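You operate a simulated robot arm through the tools that you are given. There is no shell and no other tool. Be economical: measure what you need, move in short steps, check, and stop when the job is done.

Carry out the task below with a simulated robot arm. There is one attempt and no reset: what you move stays moved.

## Task
Pack the large red coil, small teal coil in its eye, spoked ring on top; fold the square carton shut.
Fine: all four flaps flat; no coil flattened or dirty; leave the two black coils on the blue mat.
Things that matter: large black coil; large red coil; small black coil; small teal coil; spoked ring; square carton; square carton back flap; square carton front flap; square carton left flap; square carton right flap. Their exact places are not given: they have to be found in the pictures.

Only the result counts: the job must be done as asked and must still hold three seconds after the hand-in. Knocking over, shifting, dropping, spilling or breaking anything else fails it. Flat cloth is picked up by pressing the open fingertips on it (5 to 10 N) and closing them slowly along it; thin cloth reads only 2 to 8 mm in the jaws.

## Robot
A 7-joint arm with a two-finger parallel gripper on a trunk, on a base that drives. Base frame: it is fixed to the floor where the robot stands at the start and does not move with it; the origin is under the middle of the robot, x ahead of it, y to its left, z up. Readings come in mm, rad, newtons and seconds.
Its first joint turns from -2.897 to 2.897 rad. Places, roughly: large black coil (20x20x4 cm) [500, -400, 800]; large red coil (20x20x3 cm) [500, -200, 800]; small black coil (10x10x3 cm) [500, -400, 800]; small teal coil (10x10x3 cm) [500, -200, 800]; square carton back flap [700, -800, 900]; square carton front flap [400, -800, 900]; square carton left flap [600, -700, 900]; square carton right flap [600, -1000, 900]. Payload 1.57 kg.
The TCP is the grasp point between the finger pads, 30 mm short of the fingertips. In the tool frame z runs along the fingers and y along their closing line. The gripper opens to 110 mm. The fingers are 24 mm wide and 12 mm thick; the gripper's body (48 by 112 mm) begins 78 mm behind the TCP.
Orientation is that of the tool frame in the base frame, as a unit quaternion [w, x, y, z]. With the fingers straight down and closing along the base's y, the tool's x points along the base's -x, its y along +y and its z along -z.

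## Interface
- The arm moves only by the tool arm_command. Its argument "increments" is a list of rows, each a list of 2 entries, a list of its own where there are three numbers: the shift along the tool's x, y, z in mm, then the turn, a rotation vector about the tool's x, y, z in rad. In form: [[[x, y, z], [wx, wy, wz]], ...]. A call has 1 to 10 rows; each row shifts and turns the commanded pose from where the row before left it, along the tool's axes as they then stand. "claw" is the finger opening in mm, from 0 to 110, set as the call begins (left out, the last holds). A row lasts 0.2 s, in which the tool goes at most 50 mm and 0.15 rad; a call with a longer step from one row to the next is refused whole, and so is a gripper value outside its range. A pose out of reach is approached as far as the arm can. The call stops where the force on the tool passes 40 N (or 10 N more than at its start, if that is more) or the arm is blocked; 0.2 s more then pass. Each finger travels about 108 mm/s and halts on what it meets, pressing with about 40 N; the grip force reading is that of the motor and also rises with nothing between the fingers. The clock runs only during rows and for 0.2 s after the last one: add rows that do not move to give the fingers time. The reply holds the time, the measured pose of the TCP, the force on the tool along the base axes, the opening and the grip force, in the units named above and with some noise, with the torque about the TCP (base axes, N m) and any sound that the robot's microphone picked up.
- Cameras (640 x 400 px; columns grow to the right, rows downward): "scene" is now at [433.4, 119.1, 1371.1]; the picture's right is [-1.00, -0.10, 0.00], its down [-0.07, 0.71, -0.70] and it looks along [0.07, -0.69, -0.72] (base axes); focal length 242 px, centre (320, 200). "wrist" rides on the gripper at [70, 16, -141] in the tool frame; the picture's right is [-0.23, 0.97, 0.00], its down [-0.86, -0.20, -0.48] and it looks along [-0.47, -0.11, 0.88] (tool axes); focal length 222 px, centre (320, 200).
- camera(camera): a new picture of that camera. The clock stands still meanwhile.
- move_column(by): slides the trunk up (or, below 0, down) by that many mm; the arm and the scene camera ride with it, the base frame stays. It gives what a move gives, with no picture.
- steer(legs): drives the robot by 1 to 6 legs, each [ahead, left, turn to the left] in mm, mm and rad, along the robot's own axes; the way and the turn of a leg run together, so that a leg with both is an arc; at most 1500 mm and 3.142 rad a leg. The arm and the cameras ride along, it lands a little off, and it stops where it bumps. It gives what a move gives.
- head_to(pan, tilt): turns the head with the scene camera to pan (to the left, within 1.798 rad either way) and tilt (down, from -0.506 to 1.204), counted from straight ahead of the robot. It gives what a move gives.
- probe_pixels(camera, pixels): for up to 12 pixels [column, row] of the newest picture of that camera ("zoom" is the newest enlarged one), the place [x, y, z] in the base frame of the surface seen there, good to about 2 mm. The clock stands still meanwhile.
- enlarge(camera, box): a new picture of the part [left, top, right, bottom] of that camera's present view, enlarged. The clock stands still meanwhile.
- finish_job(): hands the job in; it is judged then, once.

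Work in short steps. Measure before you move; look again where a grasp or a placing could have gone wrong, and mend it. You have 80 turns and 68 pictures in all, those below and enlarged ones among them. Open the gripper and draw the arm clear of the work before you hand the job in, unless the task says otherwise; then end with one line.

The tools are called after "Request:" by a JSON object that holds its "fn" and its "kwargs". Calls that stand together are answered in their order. arm_command: Moves the arm, as the interface text tells. Its arguments: {"type":"object","properties":{"increments":{"type":"array","items":{"type":"array"}},"claw":{"type":"number"}},"required":["increments"]} The other tools are called the same way: move_column (by) slides the trunk up or down; steer (legs) drives the base; head_to (pan, tilt) turns the head that bears the scene camera; camera (camera) takes a picture; probe_pixels (camera, pixels) gives the place of the surface under pixels of a picture; enlarge (camera, box) takes an enlarged picture of a part of a camera's view; finish_job () hands the job in.

At the start:

```text
clock: 0.0
position: [172.7, -389.1, 1146.7]
tool_rot: [0.0, 0.0, 1.0, 0.0]
ft_force: [-0.4, 0.5, -0.7]
wrist_torque: [0.01, -0.03, -0.01]
finger_gap: 110.3
grip_force: 0.0
trunk travel left (down, up): [-425.0, 185.0]
robot x, y, heading: [-3.1, 1.3, -0.002]
head pan, tilt: [-1.471, 0.799]
```

scene: 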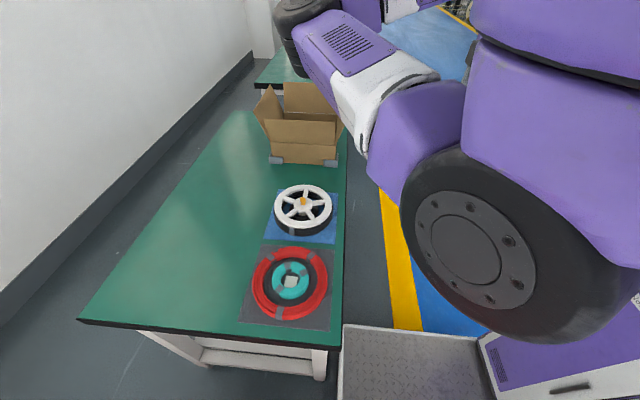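
wrist: 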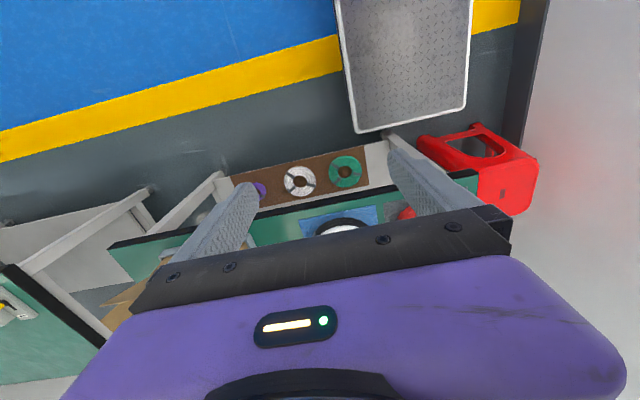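

The scene shows the red/teal coils at about (290,282), the black coils with the spoked ring at (303,210), and the carton at (303,130). I'll enlarge these areas to measure them.

Request:
{"fn": "enlarge", "kwargs": {"camera": "scene", "box": [230, 170, 360, 340]}}

Request:
{"fn": "enlarge", "kwargs": {"camera": "scene", "box": [240, 70, 360, 180]}}

Request:
{"fn": "probe_pixels", "kwargs": {"camera": "scene", "pixels": [[290, 282], [290, 252], [290, 314], [257, 282], [324, 280], [303, 202], [303, 188], [303, 232], [276, 211], [330, 208], [250, 310], [345, 300]]}}

```text
2.35 times, centred on (295, 255) of scene
```

zoom: 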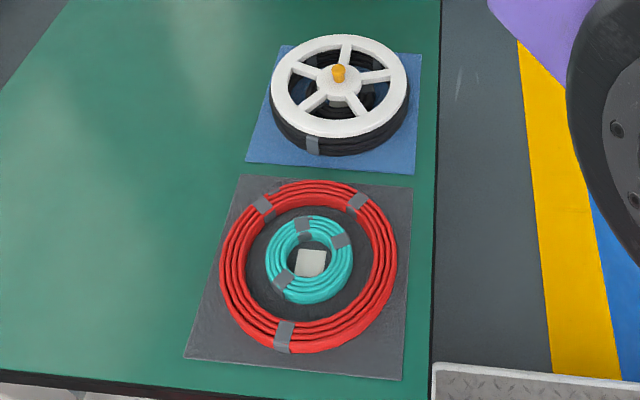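

```text
3.64 times, centred on (300, 125) of scene
```

zoom: 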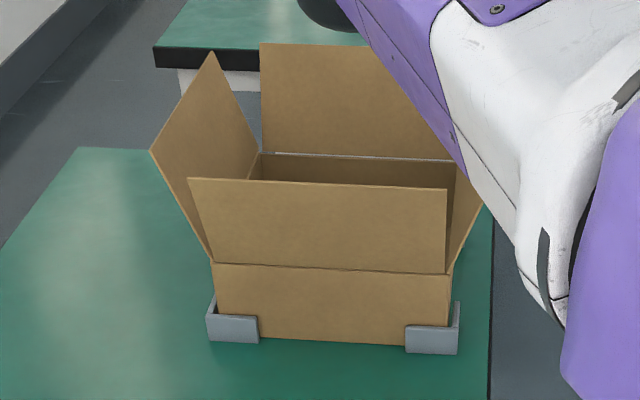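

```text
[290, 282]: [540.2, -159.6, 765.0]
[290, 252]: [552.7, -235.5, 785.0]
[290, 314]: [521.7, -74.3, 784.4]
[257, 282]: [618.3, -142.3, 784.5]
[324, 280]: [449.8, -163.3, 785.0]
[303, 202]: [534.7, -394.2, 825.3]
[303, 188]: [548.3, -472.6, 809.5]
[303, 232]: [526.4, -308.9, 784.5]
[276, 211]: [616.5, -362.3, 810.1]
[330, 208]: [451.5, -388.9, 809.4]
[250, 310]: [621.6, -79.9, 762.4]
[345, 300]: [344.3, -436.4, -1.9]
```

Both coil stacks and the carton are visible. I'll probe details next: coil cross-sections, the ring's spokes and knob, and the carton's edges and flaps.

Request:
{"fn": "probe_pixels", "kwargs": {"camera": "zoom", "pixels": [[262, 45], [150, 152], [211, 53], [188, 178], [446, 188], [446, 272], [214, 263], [276, 158], [450, 162], [262, 153], [330, 343], [210, 340]]}}

Request:
{"fn": "enlarge", "kwargs": {"camera": "scene", "box": [240, 240, 340, 330]}}

```text
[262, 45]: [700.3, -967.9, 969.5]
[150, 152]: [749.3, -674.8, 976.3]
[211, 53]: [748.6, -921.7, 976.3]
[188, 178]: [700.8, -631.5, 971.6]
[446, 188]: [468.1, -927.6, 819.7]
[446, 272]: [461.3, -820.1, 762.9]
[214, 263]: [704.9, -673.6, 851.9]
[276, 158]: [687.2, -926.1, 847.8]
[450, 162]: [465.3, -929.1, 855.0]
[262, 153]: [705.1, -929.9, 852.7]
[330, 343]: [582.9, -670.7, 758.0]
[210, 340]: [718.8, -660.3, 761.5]
```

```text
4.44 times, centred on (290, 285) of scene
```

zoom: 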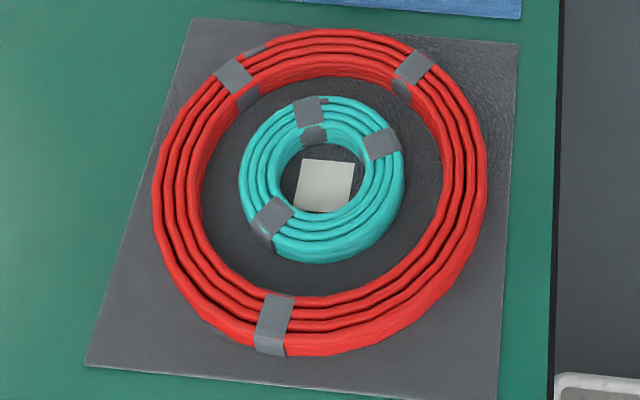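

I'll measure the coil radii from the zoom: red outer/inner and teal outer/inner along the horizontal and vertical lines.

Request:
{"fn": "probe_pixels", "kwargs": {"camera": "zoom", "pixels": [[160, 190], [195, 190], [448, 178], [480, 178], [320, 40], [325, 66], [320, 305], [325, 352], [246, 180], [285, 180], [365, 175], [397, 165]]}}

Request:
{"fn": "probe_pixels", "kwargs": {"camera": "zoom", "pixels": [[350, 100], [322, 145], [320, 225], [325, 262], [325, 185], [275, 325], [232, 75], [412, 68], [308, 112], [380, 143], [272, 212], [225, 250]]}}

Request:
{"fn": "enlarge", "kwargs": {"camera": "scene", "box": [260, 175, 350, 250]}}

```text
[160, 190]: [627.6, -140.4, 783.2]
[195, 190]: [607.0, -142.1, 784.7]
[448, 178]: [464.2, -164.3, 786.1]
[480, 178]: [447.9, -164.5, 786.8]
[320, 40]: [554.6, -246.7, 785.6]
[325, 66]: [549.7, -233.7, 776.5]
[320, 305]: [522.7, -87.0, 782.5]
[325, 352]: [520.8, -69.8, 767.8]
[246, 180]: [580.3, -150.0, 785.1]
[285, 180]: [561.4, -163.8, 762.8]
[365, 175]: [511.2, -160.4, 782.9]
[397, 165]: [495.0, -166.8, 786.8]
```

```text
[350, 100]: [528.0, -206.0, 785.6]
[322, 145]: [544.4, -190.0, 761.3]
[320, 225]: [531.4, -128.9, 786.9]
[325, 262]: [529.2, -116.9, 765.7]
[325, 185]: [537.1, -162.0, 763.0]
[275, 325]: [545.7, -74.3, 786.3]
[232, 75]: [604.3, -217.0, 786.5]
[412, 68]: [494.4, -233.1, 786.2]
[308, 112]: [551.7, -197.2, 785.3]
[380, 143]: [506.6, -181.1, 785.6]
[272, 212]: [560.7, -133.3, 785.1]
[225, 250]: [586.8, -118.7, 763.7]
```

```text
5.33 times, centred on (305, 212) of scene
```

zoom: 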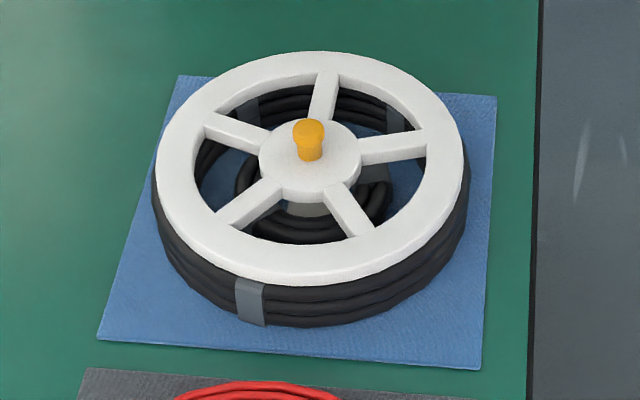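

Measurements:

| Item | Centre (x, y) | Size |
|---|---|---|
| Red coil | ≈(537,-158) | r 70–94, z 762–787 |
| Teal coil | ≈(537,-158) | r 25–45 |
| Carton | ≈(581,-800) | ±126, rim z 853 |

I'll drive right about 420 mm along the table so that both ends are within reach.

Request:
{"fn": "steer", "kwargs": {"legs": [[0, -420, 0]]}}

```text
clock: 2.7
position: [173.7, -826.3, 1146.1]
tool_rot: [0.0, 0.0, 1.0, 0.001]
ft_force: [-0.1, 0.2, -0.5]
wrist_torque: [0.0, 0.01, 0.02]
finger_gap: 110.0
grip_force: 0.1
trunk travel left (down, up): [-425.0, 185.0]
robot x, y, heading: [-1.7, -437.2, -0.001]
head pan, tilt: [-1.471, 0.799]
```

The robot is now at y=-437. I'll swing the arm at its present height toward a point above the red coil's near-diagonal grip point (479,-100).

Request:
{"fn": "arm_command", "kwargs": {"increments": [[[-19, 45.4, 0], [0, 0, 0]], [[-19, 45.4, 0], [0, 0, 0]], [[-19, 45.4, 0], [0, 0, 0]], [[-19, 45.4, 0], [0, 0, 0]], [[-19, 45.4, 0], [0, 0, 0]], [[-19, 45.4, 0], [0, 0, 0]], [[-19, 45.4, 0], [0, 0, 0]], [[-19, 45.4, 0], [0, 0, 0]], [[-19, 45.4, 0], [0, 0, 0]], [[-19, 45.4, 0], [0, 0, 0]]], "claw": 60}}

Request:
{"fn": "head_to", "kwargs": {"pan": 1.2, "tilt": 0.85}}

```text
clock: 3.8
position: [258.1, -671.8, 1134.0]
tool_rot: [0.037, -0.067, 0.993, 0.087]
ft_force: [-0.2, -0.3, -0.2]
wrist_torque: [-0.01, 0.01, -0.01]
finger_gap: 60.0
grip_force: 0.1
out of reach, approached as far as the arm can: row 4, 5
trunk travel left (down, up): [-425.0, 185.0]
robot x, y, heading: [-3.8, -440.8, 0.0]
head pan, tilt: [-1.471, 0.799]
stopped in row 5: the arm was blocked; the commanded pose is now the measured one
```

```text
clock: 6.1
position: [258.7, -671.3, 1134.3]
tool_rot: [0.037, -0.067, 0.993, 0.087]
ft_force: [-0.1, -0.9, 0.5]
wrist_torque: [-0.01, -0.02, -0.01]
finger_gap: 60.0
grip_force: 0.0
trunk travel left (down, up): [-425.0, 185.0]
robot x, y, heading: [2.7, -437.2, 0.0]
head pan, tilt: [1.201, 0.85]
```

The arm got blocked around (258,-671,1134), so I'll look at the configuration with the scene camera.

Request:
{"fn": "camera", "kwargs": {"camera": "scene"}}

Request:
{"fn": "camera", "kwargs": {"camera": "wrist"}}

```text
61 pictures are left
```

scene: 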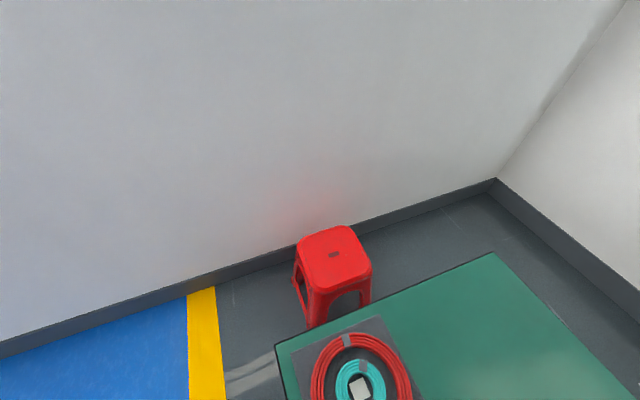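

```text
60 pictures are left
```

wrist: 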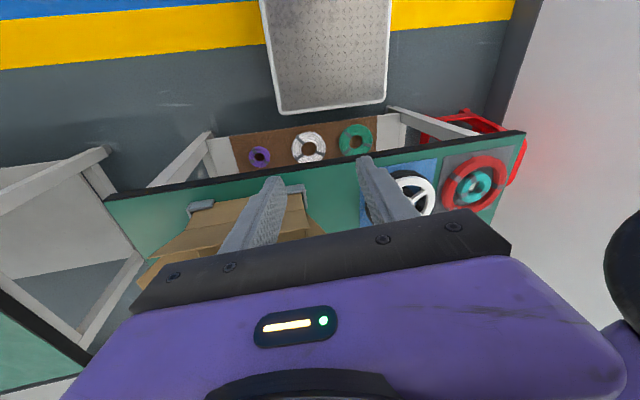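

The arm is nearly folded at this height. I'll straighten the tool, lower it to about z 1030 and reach outward a little before swinging on.

Request:
{"fn": "arm_command", "kwargs": {"increments": [[[-20, 0, 35], [0.058, 0.025, 0.045]], [[-20, 0, 35], [0.058, 0.025, 0.045]], [[-20, 0, 35], [0.058, 0.025, 0.045]], [[-30, 0, 0], [0, 0, 0]], [[-30, 30, 0], [0, 0, 0]], [[-30, 30, 0], [0, 0, 0]]]}}

```text
clock: 7.5
position: [421.0, -693.7, 1052.5]
tool_rot: [-0.001, 0.002, 1.0, 0.001]
ft_force: [0.1, 0.2, -0.2]
wrist_torque: [0.02, -0.01, 0.02]
finger_gap: 59.9
grip_force: 0.1
out of reach, approached as far as the arm can: row 1, 2, 3, 5, 6
trunk travel left (down, up): [-425.0, 185.0]
robot x, y, heading: [-2.2, -439.7, -0.003]
head pan, tilt: [1.201, 0.85]
```

Orientation is straight now, but +y motion is limited, probably by the last joint. I want a +45° turn for the diagonal grip anyway, so I'll turn now.

Request:
{"fn": "arm_command", "kwargs": {"increments": [[[0, 0, 0], [0, 0, -0.131]], [[0, 0, 0], [0, 0, -0.131]], [[0, 0, 0], [0, 0, -0.131]], [[0, 0, 0], [0, 0, -0.131]], [[0, 0, 0], [0, 0, -0.131]], [[0, 0, 0], [0, 0, -0.13]]]}}

```text
clock: 8.9
position: [425.7, -691.3, 1053.2]
tool_rot: [0.0, -0.384, 0.923, 0.001]
ft_force: [0.0, -0.1, -0.1]
wrist_torque: [-0.03, 0.0, -0.02]
finger_gap: 59.8
grip_force: 0.1
trunk travel left (down, up): [-425.0, 185.0]
robot x, y, heading: [-3.0, -436.0, 0.001]
head pan, tilt: [1.201, 0.85]
```

The turn worked: tool y now points along (-.71,.70). I'll swing to above the grip point.

Request:
{"fn": "arm_command", "kwargs": {"increments": [[[-35.1, 29.1, 0], [0, 0, 0]], [[-35.1, 29.1, 0], [0, 0, 0]], [[-35.1, 29.1, 0], [0, 0, 0]], [[-35.1, 29.1, 0], [0, 0, 0]], [[-35.1, 29.1, 0], [0, 0, 0]], [[-35.1, 29.1, 0], [0, 0, 0]], [[-35.1, 29.1, 0], [0, 0, 0]], [[-35.1, 29.1, 0], [0, 0, 0]], [[-35.1, 29.1, 0], [0, 0, 0]], [[-35.1, 29.1, 0], [0, 0, 0]]]}}

Request:
{"fn": "arm_command", "kwargs": {"increments": [[[-35.1, 29.1, 0], [0, 0, 0]], [[-35.1, 29.1, 0], [0, 0, 0]], [[-35.1, 29.1, 0], [0, 0, 0]]]}}

Request:
{"fn": "head_to", "kwargs": {"pan": 1.3, "tilt": 1.15}}

Request:
{"fn": "camera", "kwargs": {"camera": "scene"}}

Request:
{"fn": "camera", "kwargs": {"camera": "wrist"}}

```text
clock: 10.6
position: [559.5, -535.4, 1096.8]
tool_rot: [0.005, -0.27, 0.963, 0.007]
ft_force: [-0.3, 0.6, -0.1]
wrist_torque: [0.03, -0.05, -0.02]
finger_gap: 60.0
grip_force: 0.0
out of reach, approached as far as the arm can: row 1, 2, 3, 4, 5, 6, 7
trunk travel left (down, up): [-425.0, 185.0]
robot x, y, heading: [-0.9, -435.5, 0.001]
head pan, tilt: [1.201, 0.85]
stopped in row 8: the arm was blocked; the commanded pose is now the measured one
```

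```text
clock: 11.2
position: [569.0, -527.1, 1096.5]
tool_rot: [0.007, -0.167, 0.986, 0.009]
ft_force: [0.2, -0.7, -1.2]
wrist_torque: [-0.02, 0.02, 0.0]
finger_gap: 59.8
grip_force: 0.1
trunk travel left (down, up): [-425.0, 185.0]
robot x, y, heading: [1.7, -439.2, -0.0]
head pan, tilt: [1.201, 0.85]
stopped in row 2: the arm was blocked; the commanded pose is now the measured one
```

```text
clock: 12.0
position: [569.7, -527.4, 1096.0]
tool_rot: [0.007, -0.166, 0.986, 0.008]
ft_force: [-0.1, 1.1, -0.6]
wrist_torque: [-0.01, -0.03, 0.03]
finger_gap: 60.2
grip_force: 0.1
trunk travel left (down, up): [-425.0, 185.0]
robot x, y, heading: [1.5, -434.3, -0.001]
head pan, tilt: [1.3, 1.15]
```

```text
59 pictures are left
```

scene: 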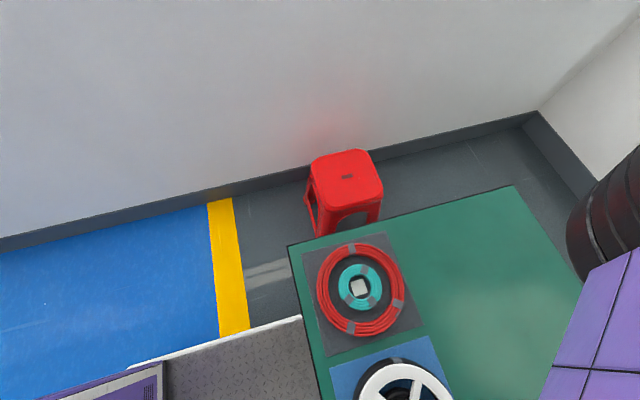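

```text
58 pictures are left
```

wrist: 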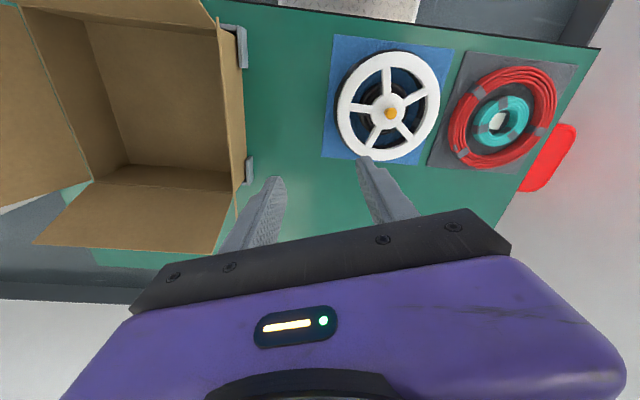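

The arm is folded with its elbow out at +x. Low over the table it reaches more easily, so here, between the carton and the ring (y≈-527, clear), I'll lower to about z 900 and then sweep on.

Request:
{"fn": "arm_command", "kwargs": {"increments": [[[0, 0, 45], [0, 0, 0]], [[0, 0, 45], [0, 0, 0]], [[0, 0, 45], [0, 0, 0]], [[0, 0, 45], [0, 0, 0]], [[0, 0, 0], [0, 0, 0]]]}}

```text
clock: 13.2
position: [576.9, -525.4, 914.9]
tool_rot: [0.007, -0.166, 0.986, 0.008]
ft_force: [0.3, 0.0, -0.4]
wrist_torque: [0.0, 0.05, -0.01]
finger_gap: 59.8
grip_force: 0.0
out of reach, approached as far as the arm can: row 1, 2
trunk travel left (down, up): [-425.0, 185.0]
robot x, y, heading: [2.3, -436.8, 0.0]
head pan, tilt: [1.3, 1.15]
```

At z 915 there are no further reach complaints. I'll finish the turn to 45° here.

Request:
{"fn": "arm_command", "kwargs": {"increments": [[[0, 0, 0], [0, 0, -0.113]], [[0, 0, 0], [0, 0, -0.113]], [[0, 0, 0], [0, 0, -0.113]], [[0, 0, 0], [0, 0, -0.113]], [[0, 0, 0], [0, 0, 0]]]}}

```text
clock: 14.4
position: [577.2, -528.0, 918.1]
tool_rot: [0.009, -0.383, 0.924, 0.007]
ft_force: [0.1, -0.5, -0.1]
wrist_torque: [0.01, 0.0, -0.01]
finger_gap: 59.8
grip_force: 0.0
trunk travel left (down, up): [-425.0, 185.0]
robot x, y, heading: [3.9, -439.3, -0.0]
head pan, tilt: [1.3, 1.15]
```

I'll sweep now to above (479,-100) at z≈918.

Request:
{"fn": "arm_command", "kwargs": {"increments": [[[-25.9, 41.3, 0], [0, 0, 0]], [[-25.9, 41.3, 0], [0, 0, 0]], [[-25.9, 41.3, 0], [0, 0, 0]], [[-25.9, 41.3, 0], [0, 0, 0]], [[-25.9, 41.3, 0], [0, 0, 0]], [[-25.9, 41.3, 0], [0, 0, 0]], [[-25.9, 41.3, 0], [0, 0, 0]], [[-25.9, 41.3, 0], [0, 0, 0]], [[-25.9, 41.3, 0], [0, 0, 0]], [[0, 0, 0], [0, 0, 0]]]}}

```text
clock: 15.0
position: [551.8, -521.0, 901.9]
tool_rot: [-0.025, -0.27, 0.963, -0.013]
ft_force: [-0.1, -0.4, -0.3]
wrist_torque: [-0.02, 0.0, -0.02]
finger_gap: 60.3
grip_force: 0.0
out of reach, approached as far as the arm can: row 1, 2, 3
trunk travel left (down, up): [-425.0, 185.0]
robot x, y, heading: [6.2, -437.3, 0.002]
head pan, tilt: [1.3, 1.15]
stopped in row 3: the arm was blocked; the commanded pose is now the measured one
```

It is still blocked at about (552,-521). I need to see the arm's configuration, so I'll look forward and to the right with the head.

Request:
{"fn": "head_to", "kwargs": {"pan": 0.0, "tilt": 0.5}}

Request:
{"fn": "camera", "kwargs": {"camera": "scene"}}

Request:
{"fn": "head_to", "kwargs": {"pan": -0.9, "tilt": 0.6}}

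Request:
{"fn": "camera", "kwargs": {"camera": "scene"}}

```text
clock: 16.5
position: [551.6, -521.6, 900.7]
tool_rot: [-0.024, -0.27, 0.963, -0.013]
ft_force: [-0.6, 0.1, -0.1]
wrist_torque: [0.01, -0.01, -0.01]
finger_gap: 59.8
grip_force: 0.0
trunk travel left (down, up): [-425.0, 185.0]
robot x, y, heading: [-1.4, -438.8, 0.006]
head pan, tilt: [0.0, 0.499]
```

```text
57 pictures are left
```

scene: 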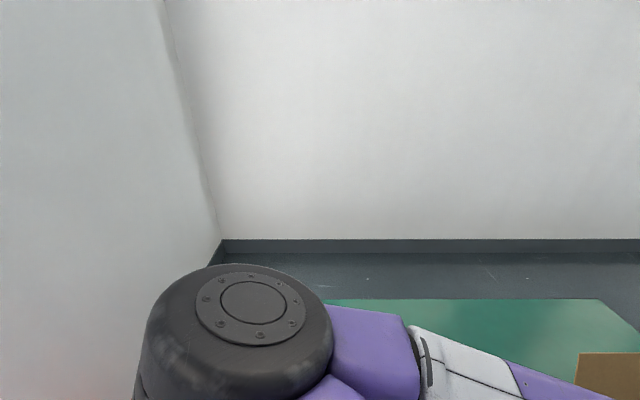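

```text
clock: 17.7
position: [550.9, -521.6, 901.9]
tool_rot: [-0.024, -0.27, 0.963, -0.013]
ft_force: [-0.4, 1.2, -0.2]
wrist_torque: [0.04, -0.03, 0.0]
finger_gap: 60.0
grip_force: 0.0
trunk travel left (down, up): [-425.0, 185.0]
robot x, y, heading: [0.3, -440.1, 0.001]
head pan, tilt: [-0.901, 0.6]
```

```text
56 pictures are left
```

scene: 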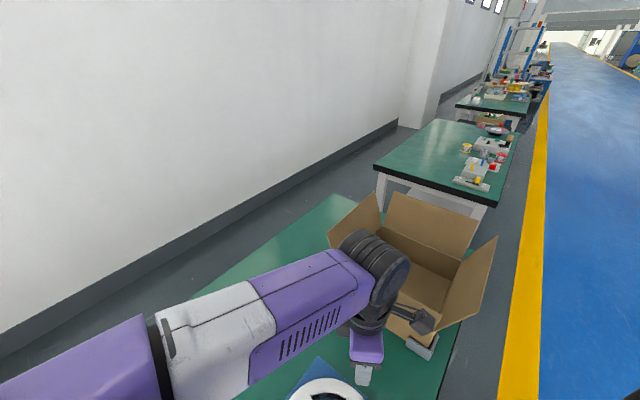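

The forearm comes from an elbow out on the left, and sweeping left runs into a limit. The base can do the sideways travel instead: I'll straighten the tool at the good pose, then drive.

Request:
{"fn": "arm_command", "kwargs": {"increments": [[[-19, -18.5, 0], [0, 0, 0]], [[0, 0, 0], [-0.003, -0.027, -0.119]], [[0, 0, 0], [-0.003, -0.027, -0.119]], [[0, 0, 0], [0, 0, 0]]]}}

Request:
{"fn": "steer", "kwargs": {"legs": [[-98, 410, 0]]}}

Request:
{"fn": "head_to", "kwargs": {"pan": -0.3, "tilt": 1.2}}

Request:
{"fn": "camera", "kwargs": {"camera": "scene"}}

Request:
{"fn": "camera", "kwargs": {"camera": "wrist"}}

```text
clock: 18.7
position: [578.7, -523.8, 900.4]
tool_rot: [0.001, -0.384, 0.923, 0.0]
ft_force: [-0.4, -0.2, 0.1]
wrist_torque: [0.0, -0.04, 0.02]
finger_gap: 59.9
grip_force: 0.1
trunk travel left (down, up): [-425.0, 185.0]
robot x, y, heading: [-1.0, -439.6, -0.003]
head pan, tilt: [-0.901, 0.6]
```

```text
clock: 21.3
position: [480.7, -114.9, 900.7]
tool_rot: [0.001, -0.383, 0.924, 0.0]
ft_force: [-0.1, -0.1, 0.0]
wrist_torque: [0.01, 0.0, -0.03]
finger_gap: 59.7
grip_force: 0.1
trunk travel left (down, up): [-425.0, 185.0]
robot x, y, heading: [-97.9, -25.1, -0.0]
head pan, tilt: [-0.901, 0.6]
```

```text
clock: 22.3
position: [480.5, -115.6, 900.6]
tool_rot: [0.001, -0.384, 0.923, 0.0]
ft_force: [0.4, 0.5, 0.6]
wrist_torque: [0.01, -0.03, -0.01]
finger_gap: 59.9
grip_force: 0.0
trunk travel left (down, up): [-425.0, 185.0]
robot x, y, heading: [-95.5, -29.8, 0.002]
head pan, tilt: [-0.3, 1.201]
```

```text
55 pictures are left
```

scene: 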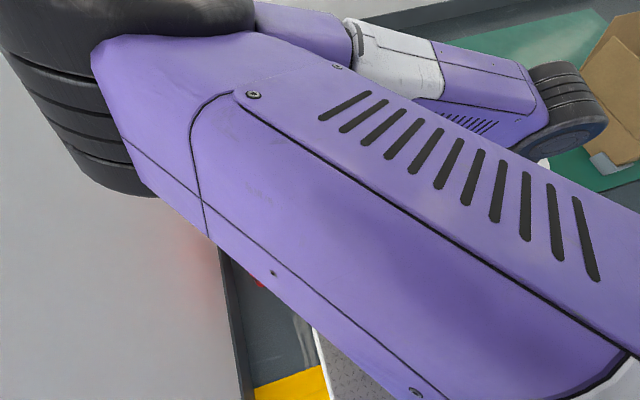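

```text
54 pictures are left
```

wrist: 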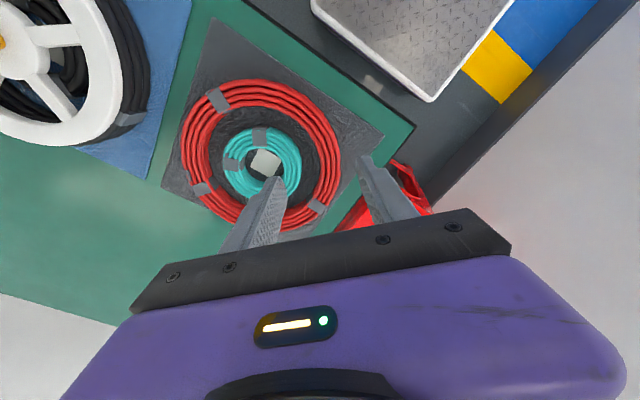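

The TCP is now at (480.5,-115.6). From the wrist picture I'll measure the red coil again near the grip zone (tape at (316,207)) and its rims.

Request:
{"fn": "enlarge", "kwargs": {"camera": "wrist", "box": [160, 60, 400, 240]}}

Request:
{"fn": "probe_pixels", "kwargs": {"camera": "wrist", "pixels": [[316, 206], [335, 160], [322, 160], [290, 92], [190, 150], [205, 190], [217, 98], [264, 85], [230, 165], [297, 152], [262, 132], [340, 175]]}}

```text
2.22 times, centred on (280, 150) of wrist
```

zoom: 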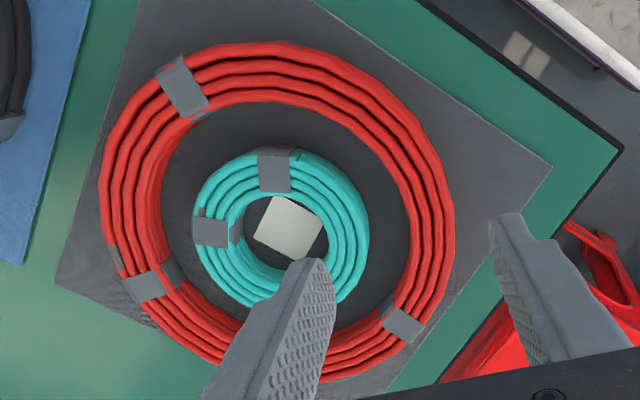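

```text
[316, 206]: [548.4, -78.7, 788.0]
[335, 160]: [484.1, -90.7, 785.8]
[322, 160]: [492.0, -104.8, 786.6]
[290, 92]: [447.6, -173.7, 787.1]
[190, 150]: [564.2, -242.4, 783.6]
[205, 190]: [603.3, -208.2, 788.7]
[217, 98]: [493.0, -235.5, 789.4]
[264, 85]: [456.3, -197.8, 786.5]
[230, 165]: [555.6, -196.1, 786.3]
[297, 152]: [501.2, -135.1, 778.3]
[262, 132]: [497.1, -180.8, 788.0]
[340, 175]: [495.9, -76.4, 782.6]
```

The tape fit puts the red centre at about (537,-160) with mid-radius about 83. I'll set the jaws to 42, shift over (478,-101) and go down to tip height z≈785 first.

Request:
{"fn": "arm_command", "kwargs": {"increments": [[[-8.5, 12.1, 0], [0, 0, 0]], [[0, 0, 0], [0, 0, 0]], [[0, 0, 30], [0, 0, 0]], [[0, 0, 30], [0, 0, 0]], [[0, 0, 0], [0, 0, 0]]], "claw": 42}}

Request:
{"fn": "enlarge", "kwargs": {"camera": "wrist", "box": [180, 80, 420, 260]}}

```text
clock: 23.5
position: [480.1, -99.8, 840.5]
tool_rot: [0.001, -0.385, 0.923, 0.0]
ft_force: [-0.3, 0.5, 0.0]
wrist_torque: [0.02, -0.02, 0.01]
finger_gap: 42.1
grip_force: 0.1
trunk travel left (down, up): [-425.0, 185.0]
robot x, y, heading: [-96.3, -29.7, 0.003]
head pan, tilt: [-0.3, 1.201]
```

```text
2.22 times, centred on (300, 170) of wrist
```

zoom: 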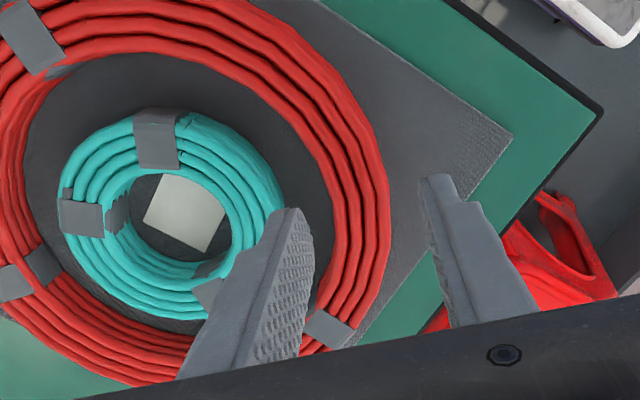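

By projection the jaw centre lies 2–4 mm outside the bundle's middle. I'll shift inward 2 mm and lower to TCP z≈796 (tips 766).

Request:
{"fn": "arm_command", "kwargs": {"increments": [[[0, -2, 20], [0, 0, 0]], [[0, 0, 15], [0, 0, 0]], [[0, 0, 9], [0, 0, 0]], [[0, 0, 0], [0, 0, 0]]]}}

Request:
{"fn": "enlarge", "kwargs": {"camera": "wrist", "box": [180, 80, 420, 260]}}

```text
clock: 24.5
position: [479.7, -102.7, 795.8]
tool_rot: [0.001, -0.383, 0.924, 0.001]
ft_force: [0.6, 0.3, 0.3]
wrist_torque: [-0.02, 0.03, 0.01]
finger_gap: 41.8
grip_force: 0.1
trunk travel left (down, up): [-425.0, 185.0]
robot x, y, heading: [-91.0, -27.4, 0.001]
head pan, tilt: [-0.3, 1.201]
```

```text
2.22 times, centred on (300, 170) of wrist
```

zoom: 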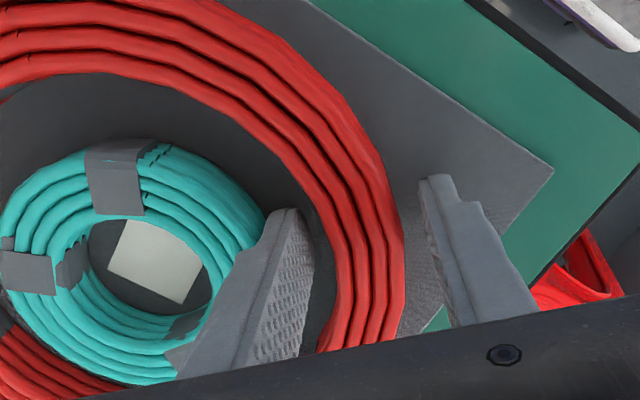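

The jaws straddle the red bundle without contact. I'll close in stages to feel the width.

Request:
{"fn": "arm_command", "kwargs": {"increments": [[[0, 0, 0], [0, 0, 0]], [[0, 0, 0], [0, 0, 0]]], "claw": 26}}

Request:
{"fn": "arm_command", "kwargs": {"increments": [[[0, 0, 0], [0, 0, 0]], [[0, 0, 0], [0, 0, 0]]], "claw": 20}}

```text
clock: 25.1
position: [482.3, -102.9, 796.2]
tool_rot: [0.001, -0.384, 0.923, 0.001]
ft_force: [-0.8, 0.3, -0.3]
wrist_torque: [0.03, 0.01, -0.01]
finger_gap: 26.1
grip_force: 0.4
trunk travel left (down, up): [-425.0, 185.0]
robot x, y, heading: [-97.0, -28.3, -0.004]
head pan, tilt: [-0.3, 1.201]
```

```text
clock: 25.7
position: [480.4, -103.0, 797.0]
tool_rot: [0.001, -0.384, 0.924, 0.001]
ft_force: [1.0, 0.2, 0.8]
wrist_torque: [0.1, -0.21, 0.0]
finger_gap: 23.0
grip_force: 35.1
trunk travel left (down, up): [-425.0, 185.0]
robot x, y, heading: [-96.5, -28.4, -0.001]
head pan, tilt: [-0.3, 1.201]
```

The bundle is gripped at 23 mm with 35 N. I'll lift 30 mm slowly and check.

Request:
{"fn": "arm_command", "kwargs": {"increments": [[[0, 0, -5], [0, 0, 0]], [[0, 0, -10], [0, 0, 0]], [[0, 0, -15], [0, 0, 0]], [[0, 0, 0], [0, 0, 0]]]}}

Request:
{"fn": "camera", "kwargs": {"camera": "wrist"}}

```text
clock: 26.7
position: [481.3, -101.5, 825.6]
tool_rot: [0.0, -0.384, 0.923, 0.001]
ft_force: [1.2, -0.1, -1.6]
wrist_torque: [0.13, 0.06, 0.05]
finger_gap: 22.9
grip_force: 34.9
trunk travel left (down, up): [-425.0, 185.0]
robot x, y, heading: [-96.7, -26.2, -0.005]
head pan, tilt: [-0.3, 1.201]
```

```text
50 pictures are left
```

wrist: 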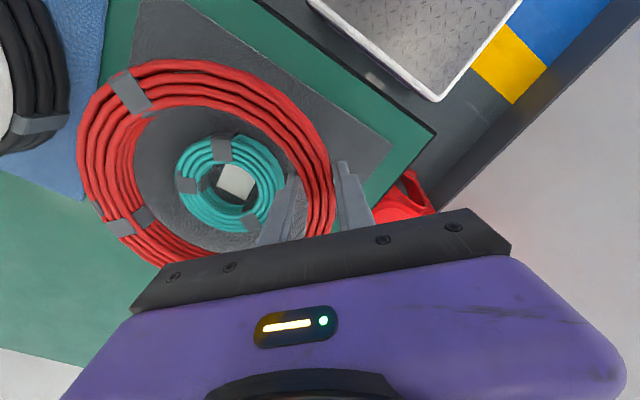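

The lift is good: the coil is nearly level and the teal coil is left behind. I'll raise by arm to z≈890, then bring the trunk up to clear the flaps.

Request:
{"fn": "arm_command", "kwargs": {"increments": [[[0, 0, -20], [0, 0, 0]], [[0, 0, -22], [0, 0, 0]], [[0, 0, -22], [0, 0, 0]], [[0, 0, 0], [0, 0, 0]]]}}

Request:
{"fn": "move_column", "kwargs": {"by": 180}}

Request:
{"fn": "camera", "kwargs": {"camera": "wrist"}}

```text
clock: 27.7
position: [480.6, -103.2, 888.7]
tool_rot: [0.001, -0.384, 0.923, 0.0]
ft_force: [0.7, -0.2, -1.3]
wrist_torque: [0.13, 0.11, 0.0]
finger_gap: 22.9
grip_force: 35.3
trunk travel left (down, up): [-425.0, 185.0]
robot x, y, heading: [-98.0, -26.4, 0.0]
head pan, tilt: [-0.3, 1.201]
```

```text
clock: 29.7
position: [479.0, -104.4, 1068.5]
tool_rot: [0.002, -0.384, 0.923, 0.0]
ft_force: [-0.1, -1.0, -2.0]
wrist_torque: [0.15, 0.11, 0.01]
finger_gap: 22.8
grip_force: 35.1
trunk travel left (down, up): [-605.0, 5.0]
robot x, y, heading: [-98.3, -28.1, 0.002]
head pan, tilt: [-0.3, 1.201]
```

```text
49 pictures are left
```

wrist: 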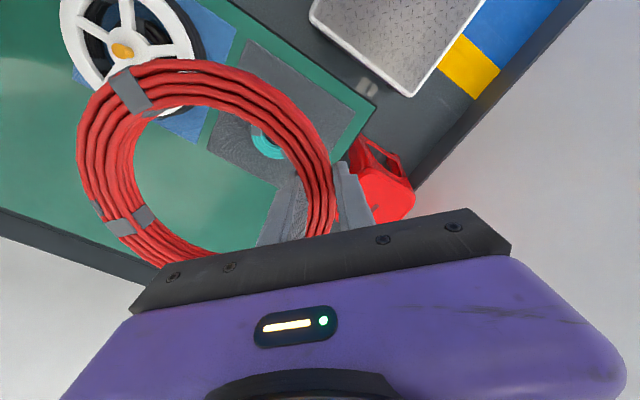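

TCP is at z 1068, so the coil clears the flaps. I'll drive over the carton, about (+42,-637).

Request:
{"fn": "steer", "kwargs": {"legs": [[42, -637, 0]]}}

Request:
{"fn": "camera", "kwargs": {"camera": "wrist"}}

Request:
{"fn": "head_to", "kwargs": {"pan": -1.2, "tilt": 0.95}}

Request:
{"fn": "camera", "kwargs": {"camera": "scene"}}

```text
clock: 33.3
position: [522.6, -751.4, 1069.7]
tool_rot: [0.001, -0.385, 0.923, 0.001]
ft_force: [-0.2, -0.1, -2.2]
wrist_torque: [0.12, 0.14, -0.02]
finger_gap: 22.7
grip_force: 35.2
trunk travel left (down, up): [-605.0, 5.0]
robot x, y, heading: [-52.9, -678.1, 0.003]
head pan, tilt: [-0.3, 1.201]
```

```text
48 pictures are left
```

wrist: 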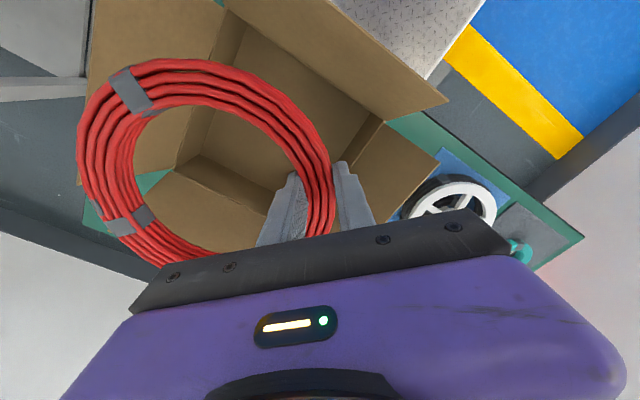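

```text
clock: 34.5
position: [523.1, -750.6, 1069.9]
tool_rot: [0.001, -0.386, 0.923, 0.0]
ft_force: [0.3, 0.9, -1.6]
wrist_torque: [0.14, 0.12, -0.01]
finger_gap: 22.8
grip_force: 35.4
trunk travel left (down, up): [-605.0, 5.0]
robot x, y, heading: [-54.7, -681.6, 0.008]
head pan, tilt: [-1.201, 0.949]
```

```text
47 pictures are left
```

scene: 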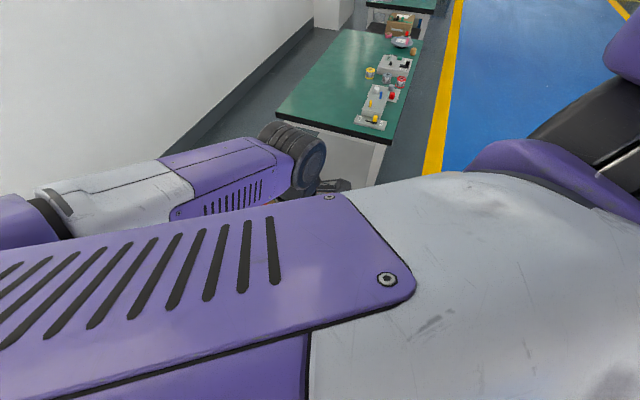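

I need the carton's rim relative to the coil, so I'll enlarge the wrist view and probe the corners.

Request:
{"fn": "enlarge", "kwargs": {"camera": "wrist", "box": [70, 0, 470, 250]}}

Request:
{"fn": "probe_pixels", "kwargs": {"camera": "wrist", "pixels": [[220, 10], [380, 117], [363, 160], [250, 60], [340, 95], [200, 125], [185, 155], [127, 92], [316, 206], [140, 215], [226, 8], [235, 180]]}}

```text
1.60 times, centred on (270, 125) of wrist
```

zoom: 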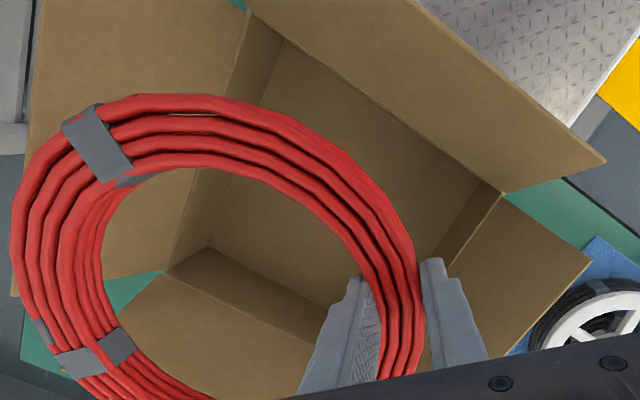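

```text
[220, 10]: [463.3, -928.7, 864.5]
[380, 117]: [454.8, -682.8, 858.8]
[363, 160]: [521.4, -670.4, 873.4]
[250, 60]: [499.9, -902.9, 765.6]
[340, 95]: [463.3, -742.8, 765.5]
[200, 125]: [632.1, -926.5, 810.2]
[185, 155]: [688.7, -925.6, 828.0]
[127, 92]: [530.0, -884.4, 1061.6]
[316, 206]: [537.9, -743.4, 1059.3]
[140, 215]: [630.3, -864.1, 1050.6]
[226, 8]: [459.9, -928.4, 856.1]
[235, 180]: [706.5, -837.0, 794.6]
```

The carton's centre is about (581.5,-801) with floor z 765. Before descending, I'll check the forearm's height against the left flap by probing the arm in the scene picture.

Request:
{"fn": "probe_pixels", "kwargs": {"camera": "scene", "pixels": [[60, 205], [60, 232], [120, 185], [120, 225], [180, 160], [180, 212], [240, 150], [240, 200], [300, 140], [310, 165], [305, 185], [330, 185]]}}

Request:
{"fn": "head_to", "kwargs": {"pan": -1.75, "tilt": 1.1}}

Request:
{"fn": "camera", "kwargs": {"camera": "scene"}}

```text
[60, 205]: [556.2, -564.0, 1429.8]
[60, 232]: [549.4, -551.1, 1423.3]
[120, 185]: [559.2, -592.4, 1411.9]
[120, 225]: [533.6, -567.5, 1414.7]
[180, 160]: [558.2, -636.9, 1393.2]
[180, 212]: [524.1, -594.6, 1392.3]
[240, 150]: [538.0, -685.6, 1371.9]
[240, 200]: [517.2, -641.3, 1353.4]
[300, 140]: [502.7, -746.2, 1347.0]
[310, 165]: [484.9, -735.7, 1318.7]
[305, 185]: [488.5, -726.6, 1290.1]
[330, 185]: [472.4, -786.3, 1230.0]
```

```text
clock: 35.5
position: [522.0, -750.7, 1068.8]
tool_rot: [0.001, -0.385, 0.923, 0.0]
ft_force: [-0.2, -0.7, -2.0]
wrist_torque: [0.12, 0.1, -0.03]
finger_gap: 22.8
grip_force: 35.4
trunk travel left (down, up): [-605.0, 5.0]
robot x, y, heading: [-51.5, -677.5, 0.005]
head pan, tilt: [-1.751, 1.1]
```

```text
45 pictures are left
```

scene: 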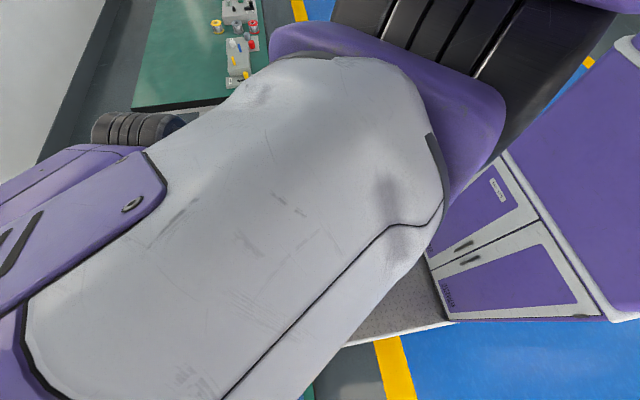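

The forearm slopes up toward the elbow, so lowering with the arm while the trunk stays high gives more clearance over the left flap. I'll shift by (+1.5,+8) and lower by arm to z≈950 first.

Request:
{"fn": "arm_command", "kwargs": {"increments": [[[-6.7, 4.6, 0], [0, 0, 0]], [[0, 0, 20], [0, 0, 0]], [[0, 0, 20], [0, 0, 0]], [[0, 0, 20], [0, 0, 0]], [[0, 0, 20], [0, 0, 0]], [[0, 0, 20], [0, 0, 0]], [[0, 0, 20], [0, 0, 0]], [[0, 0, 0], [0, 0, 0]]]}}

Request:
{"fn": "camera", "kwargs": {"camera": "wrist"}}

```text
clock: 37.2
position: [524.2, -742.7, 948.4]
tool_rot: [0.001, -0.386, 0.923, 0.001]
ft_force: [0.6, 0.1, -2.2]
wrist_torque: [0.1, 0.08, -0.02]
finger_gap: 22.7
grip_force: 35.1
trunk travel left (down, up): [-605.0, 5.0]
robot x, y, heading: [-55.3, -680.6, 0.007]
head pan, tilt: [-1.751, 1.1]
```

```text
44 pictures are left
```

wrist: 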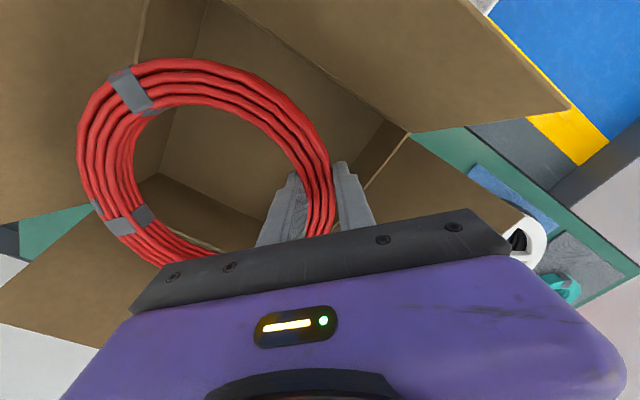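

The coil is well centred inside the flaps. I'll continue down 105 mm.

Request:
{"fn": "arm_command", "kwargs": {"increments": [[[0, 0, 20], [0, 0, 0]], [[0, 0, 20], [0, 0, 0]], [[0, 0, 20], [0, 0, 0]], [[0, 0, 20], [0, 0, 0]], [[0, 0, 15], [0, 0, 0]], [[0, 0, 10], [0, 0, 0]], [[0, 0, 0], [0, 0, 0]]]}}

Request:
{"fn": "camera", "kwargs": {"camera": "wrist"}}

Request:
{"fn": "probe_pixels", "kwargs": {"camera": "wrist", "pixels": [[130, 92], [125, 222], [80, 150], [230, 65], [330, 150], [300, 100], [200, 140], [385, 130], [220, 110], [150, 255]]}}

```text
clock: 38.9
position: [521.5, -741.6, 842.9]
tool_rot: [0.001, -0.386, 0.923, 0.0]
ft_force: [-0.1, 0.4, -2.6]
wrist_torque: [0.12, 0.11, 0.0]
finger_gap: 22.9
grip_force: 35.0
trunk travel left (down, up): [-605.0, 5.0]
robot x, y, heading: [-50.7, -675.3, 0.003]
head pan, tilt: [-1.751, 1.1]
```

```text
43 pictures are left
```

wrist: 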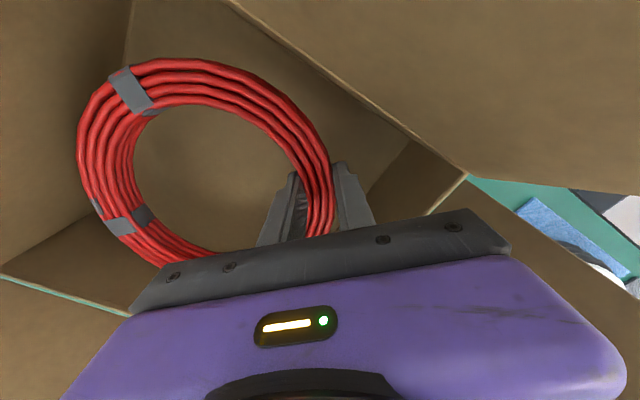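

```text
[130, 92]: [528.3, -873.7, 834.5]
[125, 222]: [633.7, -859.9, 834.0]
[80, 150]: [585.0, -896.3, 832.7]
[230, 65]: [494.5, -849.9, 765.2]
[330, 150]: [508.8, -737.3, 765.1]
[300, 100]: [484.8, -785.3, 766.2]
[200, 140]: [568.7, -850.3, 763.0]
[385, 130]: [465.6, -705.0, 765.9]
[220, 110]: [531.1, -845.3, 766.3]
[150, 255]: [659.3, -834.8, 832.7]
```

The coil is level (833–834) and centred. I'll lower 42 mm to just about the floor.

Request:
{"fn": "arm_command", "kwargs": {"increments": [[[0, 0, 15], [0, 0, 0]], [[0, 0, 15], [0, 0, 0]], [[0, 0, 8], [0, 0, 0]], [[0, 0, 4], [0, 0, 0]], [[0, 0, 0], [0, 0, 0]]]}}

```text
clock: 40.0
position: [523.6, -741.4, 801.7]
tool_rot: [0.001, -0.385, 0.923, 0.001]
ft_force: [-0.4, 0.1, -2.5]
wrist_torque: [0.11, 0.07, 0.03]
finger_gap: 22.8
grip_force: 35.5
trunk travel left (down, up): [-605.0, 5.0]
robot x, y, heading: [-50.8, -677.0, 0.001]
head pan, tilt: [-1.751, 1.1]
```

The force still shows the hanging weight, so I'll go down 3 mm more and then open to 40.

Request:
{"fn": "arm_command", "kwargs": {"increments": [[[0, 0, 2], [0, 0, 0]], [[0, 0, 1], [0, 0, 0]], [[0, 0, 0], [0, 0, 0]]]}}

Request:
{"fn": "arm_command", "kwargs": {"increments": [[[0, 0, 0], [0, 0, 0]], [[0, 0, 0], [0, 0, 0]], [[0, 0, -10], [0, 0, 0]], [[0, 0, -20], [0, 0, 0]], [[0, 0, -20], [0, 0, 0]], [[0, 0, 0], [0, 0, 0]]], "claw": 42}}

Request:
{"fn": "camera", "kwargs": {"camera": "wrist"}}

```text
clock: 40.9
position: [522.7, -740.7, 797.5]
tool_rot: [0.001, -0.385, 0.923, 0.0]
ft_force: [0.1, -1.0, -1.2]
wrist_torque: [0.12, 0.1, 0.0]
finger_gap: 23.0
grip_force: 35.5
trunk travel left (down, up): [-605.0, 5.0]
robot x, y, heading: [-54.6, -679.2, 0.005]
head pan, tilt: [-1.751, 1.1]
```

```text
clock: 42.2
position: [523.5, -740.6, 848.7]
tool_rot: [0.001, -0.385, 0.923, 0.001]
ft_force: [0.0, 0.1, 0.2]
wrist_torque: [-0.02, 0.01, -0.04]
finger_gap: 42.1
grip_force: 0.1
trunk travel left (down, up): [-605.0, 5.0]
robot x, y, heading: [-55.1, -677.2, 0.006]
head pan, tilt: [-1.751, 1.1]
```

```text
42 pictures are left
```

wrist: 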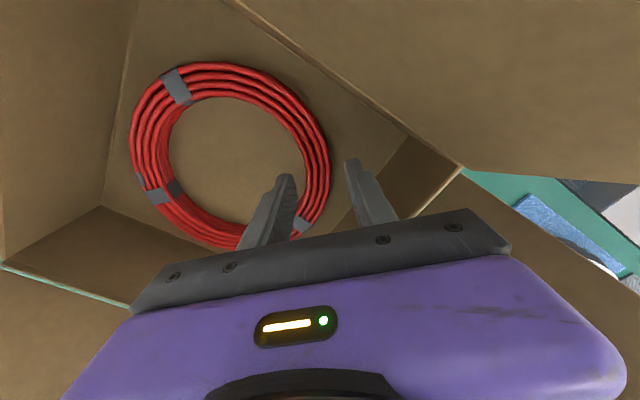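

The red coil lies flat in the carton. I'll measure its tapes for its centre, then raise the arm back up.

Request:
{"fn": "probe_pixels", "kwargs": {"camera": "wrist", "pixels": [[177, 85], [156, 196], [302, 226], [132, 140], [317, 115], [240, 68], [160, 140], [300, 140], [230, 100]]}}

Request:
{"fn": "arm_command", "kwargs": {"increments": [[[0, 0, -30], [0, 0, 0]], [[0, 0, -40], [0, 0, 0]], [[0, 0, -40], [0, 0, 0]], [[0, 0, -40], [0, 0, 0]], [[0, 0, -40], [0, 0, 0]], [[0, 0, -20], [0, 0, 0]], [[0, 0, 0], [0, 0, 0]]]}}

```text
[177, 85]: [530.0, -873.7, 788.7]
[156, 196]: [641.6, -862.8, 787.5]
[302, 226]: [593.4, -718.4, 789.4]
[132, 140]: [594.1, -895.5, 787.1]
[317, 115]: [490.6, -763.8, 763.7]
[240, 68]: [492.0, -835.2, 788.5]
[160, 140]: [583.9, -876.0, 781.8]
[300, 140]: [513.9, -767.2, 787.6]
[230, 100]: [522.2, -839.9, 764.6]
```

```text
clock: 43.9
position: [522.9, -744.9, 1058.7]
tool_rot: [0.001, -0.385, 0.923, 0.001]
ft_force: [-0.3, -0.1, -0.4]
wrist_torque: [0.02, -0.01, -0.01]
finger_gap: 42.0
grip_force: 0.1
trunk travel left (down, up): [-605.0, 5.0]
robot x, y, heading: [-54.5, -678.7, 0.006]
head pan, tilt: [-1.751, 1.1]
```

Red's centre in the carton is about (579.5,-803). I'll drive back to above the teal coil's grip point, about (512,-136).

Request:
{"fn": "steer", "kwargs": {"legs": [[-10, 607, -0.005]]}}

Request:
{"fn": "arm_command", "kwargs": {"increments": [[[0, 0, 40], [0, 0, 0]], [[0, 0, 40], [0, 0, 0]], [[0, 0, 40], [0, 0, 0]], [[0, 0, 35], [0, 0, 0]], [[0, 0, 30], [0, 0, 0]], [[0, 0, 0], [0, 0, 0]]], "claw": 36}}

Request:
{"fn": "enlarge", "kwargs": {"camera": "wrist", "box": [180, 80, 420, 240]}}

```text
clock: 47.2
position: [512.3, -149.2, 1058.1]
tool_rot: [0.001, -0.384, 0.923, 0.0]
ft_force: [-0.4, 0.0, -0.5]
wrist_torque: [-0.01, 0.03, 0.02]
finger_gap: 42.1
grip_force: 0.0
trunk travel left (down, up): [-605.0, 5.0]
robot x, y, heading: [-66.4, -81.3, 0.002]
head pan, tilt: [-1.751, 1.1]
```

```text
clock: 48.6
position: [513.9, -149.3, 871.6]
tool_rot: [0.001, -0.385, 0.923, 0.001]
ft_force: [-0.1, 0.4, -0.2]
wrist_torque: [0.02, 0.04, 0.0]
finger_gap: 35.9
grip_force: 0.1
trunk travel left (down, up): [-605.0, 5.0]
robot x, y, heading: [-62.1, -81.3, -0.0]
head pan, tilt: [-1.751, 1.1]
```

```text
2.50 times, centred on (300, 160) of wrist
```

zoom: 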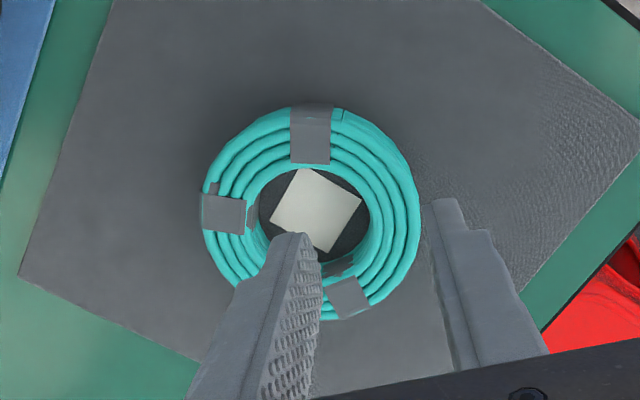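

I'll probe the teal tapes and rims for its centre.

Request:
{"fn": "probe_pixels", "kwargs": {"camera": "zoom", "pixels": [[311, 135], [223, 213], [350, 297], [415, 195], [372, 195], [255, 130], [395, 140], [265, 190], [295, 112], [405, 255]]}}

```text
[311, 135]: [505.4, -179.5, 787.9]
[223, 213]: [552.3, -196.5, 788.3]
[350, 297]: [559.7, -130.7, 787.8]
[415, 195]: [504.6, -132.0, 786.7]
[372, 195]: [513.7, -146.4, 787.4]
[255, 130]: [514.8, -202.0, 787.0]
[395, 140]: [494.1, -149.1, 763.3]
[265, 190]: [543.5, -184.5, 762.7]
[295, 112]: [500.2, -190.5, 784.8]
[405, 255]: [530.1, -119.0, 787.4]
```

The teal centre is about (537,-161). I'll shift to the grip point (512,-136) and lower onto it, stopping a bit above first.

Request:
{"fn": "arm_command", "kwargs": {"increments": [[[-8, 10.8, 0], [0, 0, 0]], [[0, 0, 20], [0, 0, 0]], [[0, 0, 20], [0, 0, 0]], [[0, 0, 0], [0, 0, 0]]]}}

Request:
{"fn": "enlarge", "kwargs": {"camera": "wrist", "box": [180, 80, 420, 240]}}

```text
clock: 49.6
position: [507.7, -136.9, 831.0]
tool_rot: [0.0, -0.384, 0.923, 0.0]
ft_force: [0.4, 0.4, 0.8]
wrist_torque: [0.01, 0.0, 0.02]
finger_gap: 36.1
grip_force: 0.1
trunk travel left (down, up): [-605.0, 5.0]
robot x, y, heading: [-67.7, -81.3, 0.001]
head pan, tilt: [-1.751, 1.1]
```

```text
2.50 times, centred on (300, 160) of wrist
```

zoom: 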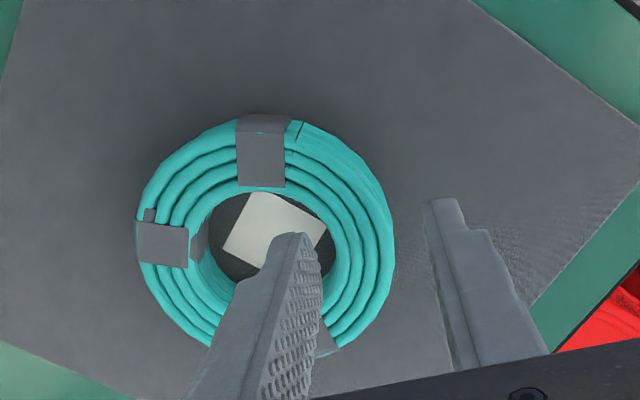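

The jaw centre is about 4 mm outside the bundle centre. I'll shift 3.5 mm inward and lower to z≈796.

Request:
{"fn": "arm_command", "kwargs": {"increments": [[[0, -3.5, 0], [0, 0, 0]], [[0, 0, 20], [0, 0, 0]], [[0, 0, 15], [0, 0, 0]], [[0, 0, 0], [0, 0, 0]]]}}

Request:
{"fn": "enlarge", "kwargs": {"camera": "wrist", "box": [180, 80, 420, 240]}}

```text
clock: 50.6
position: [510.8, -136.3, 797.6]
tool_rot: [0.001, -0.384, 0.923, 0.001]
ft_force: [0.3, 0.5, -0.6]
wrist_torque: [0.0, 0.03, 0.01]
finger_gap: 36.0
grip_force: 0.0
trunk travel left (down, up): [-605.0, 5.0]
robot x, y, heading: [-67.9, -82.5, -0.001]
head pan, tilt: [-1.751, 1.1]
```

```text
2.50 times, centred on (300, 160) of wrist
```

zoom: 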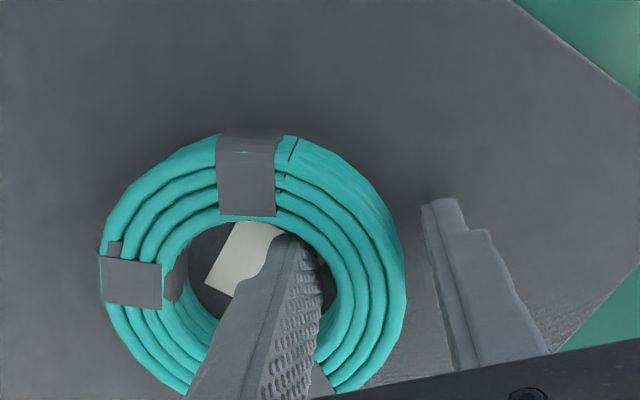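

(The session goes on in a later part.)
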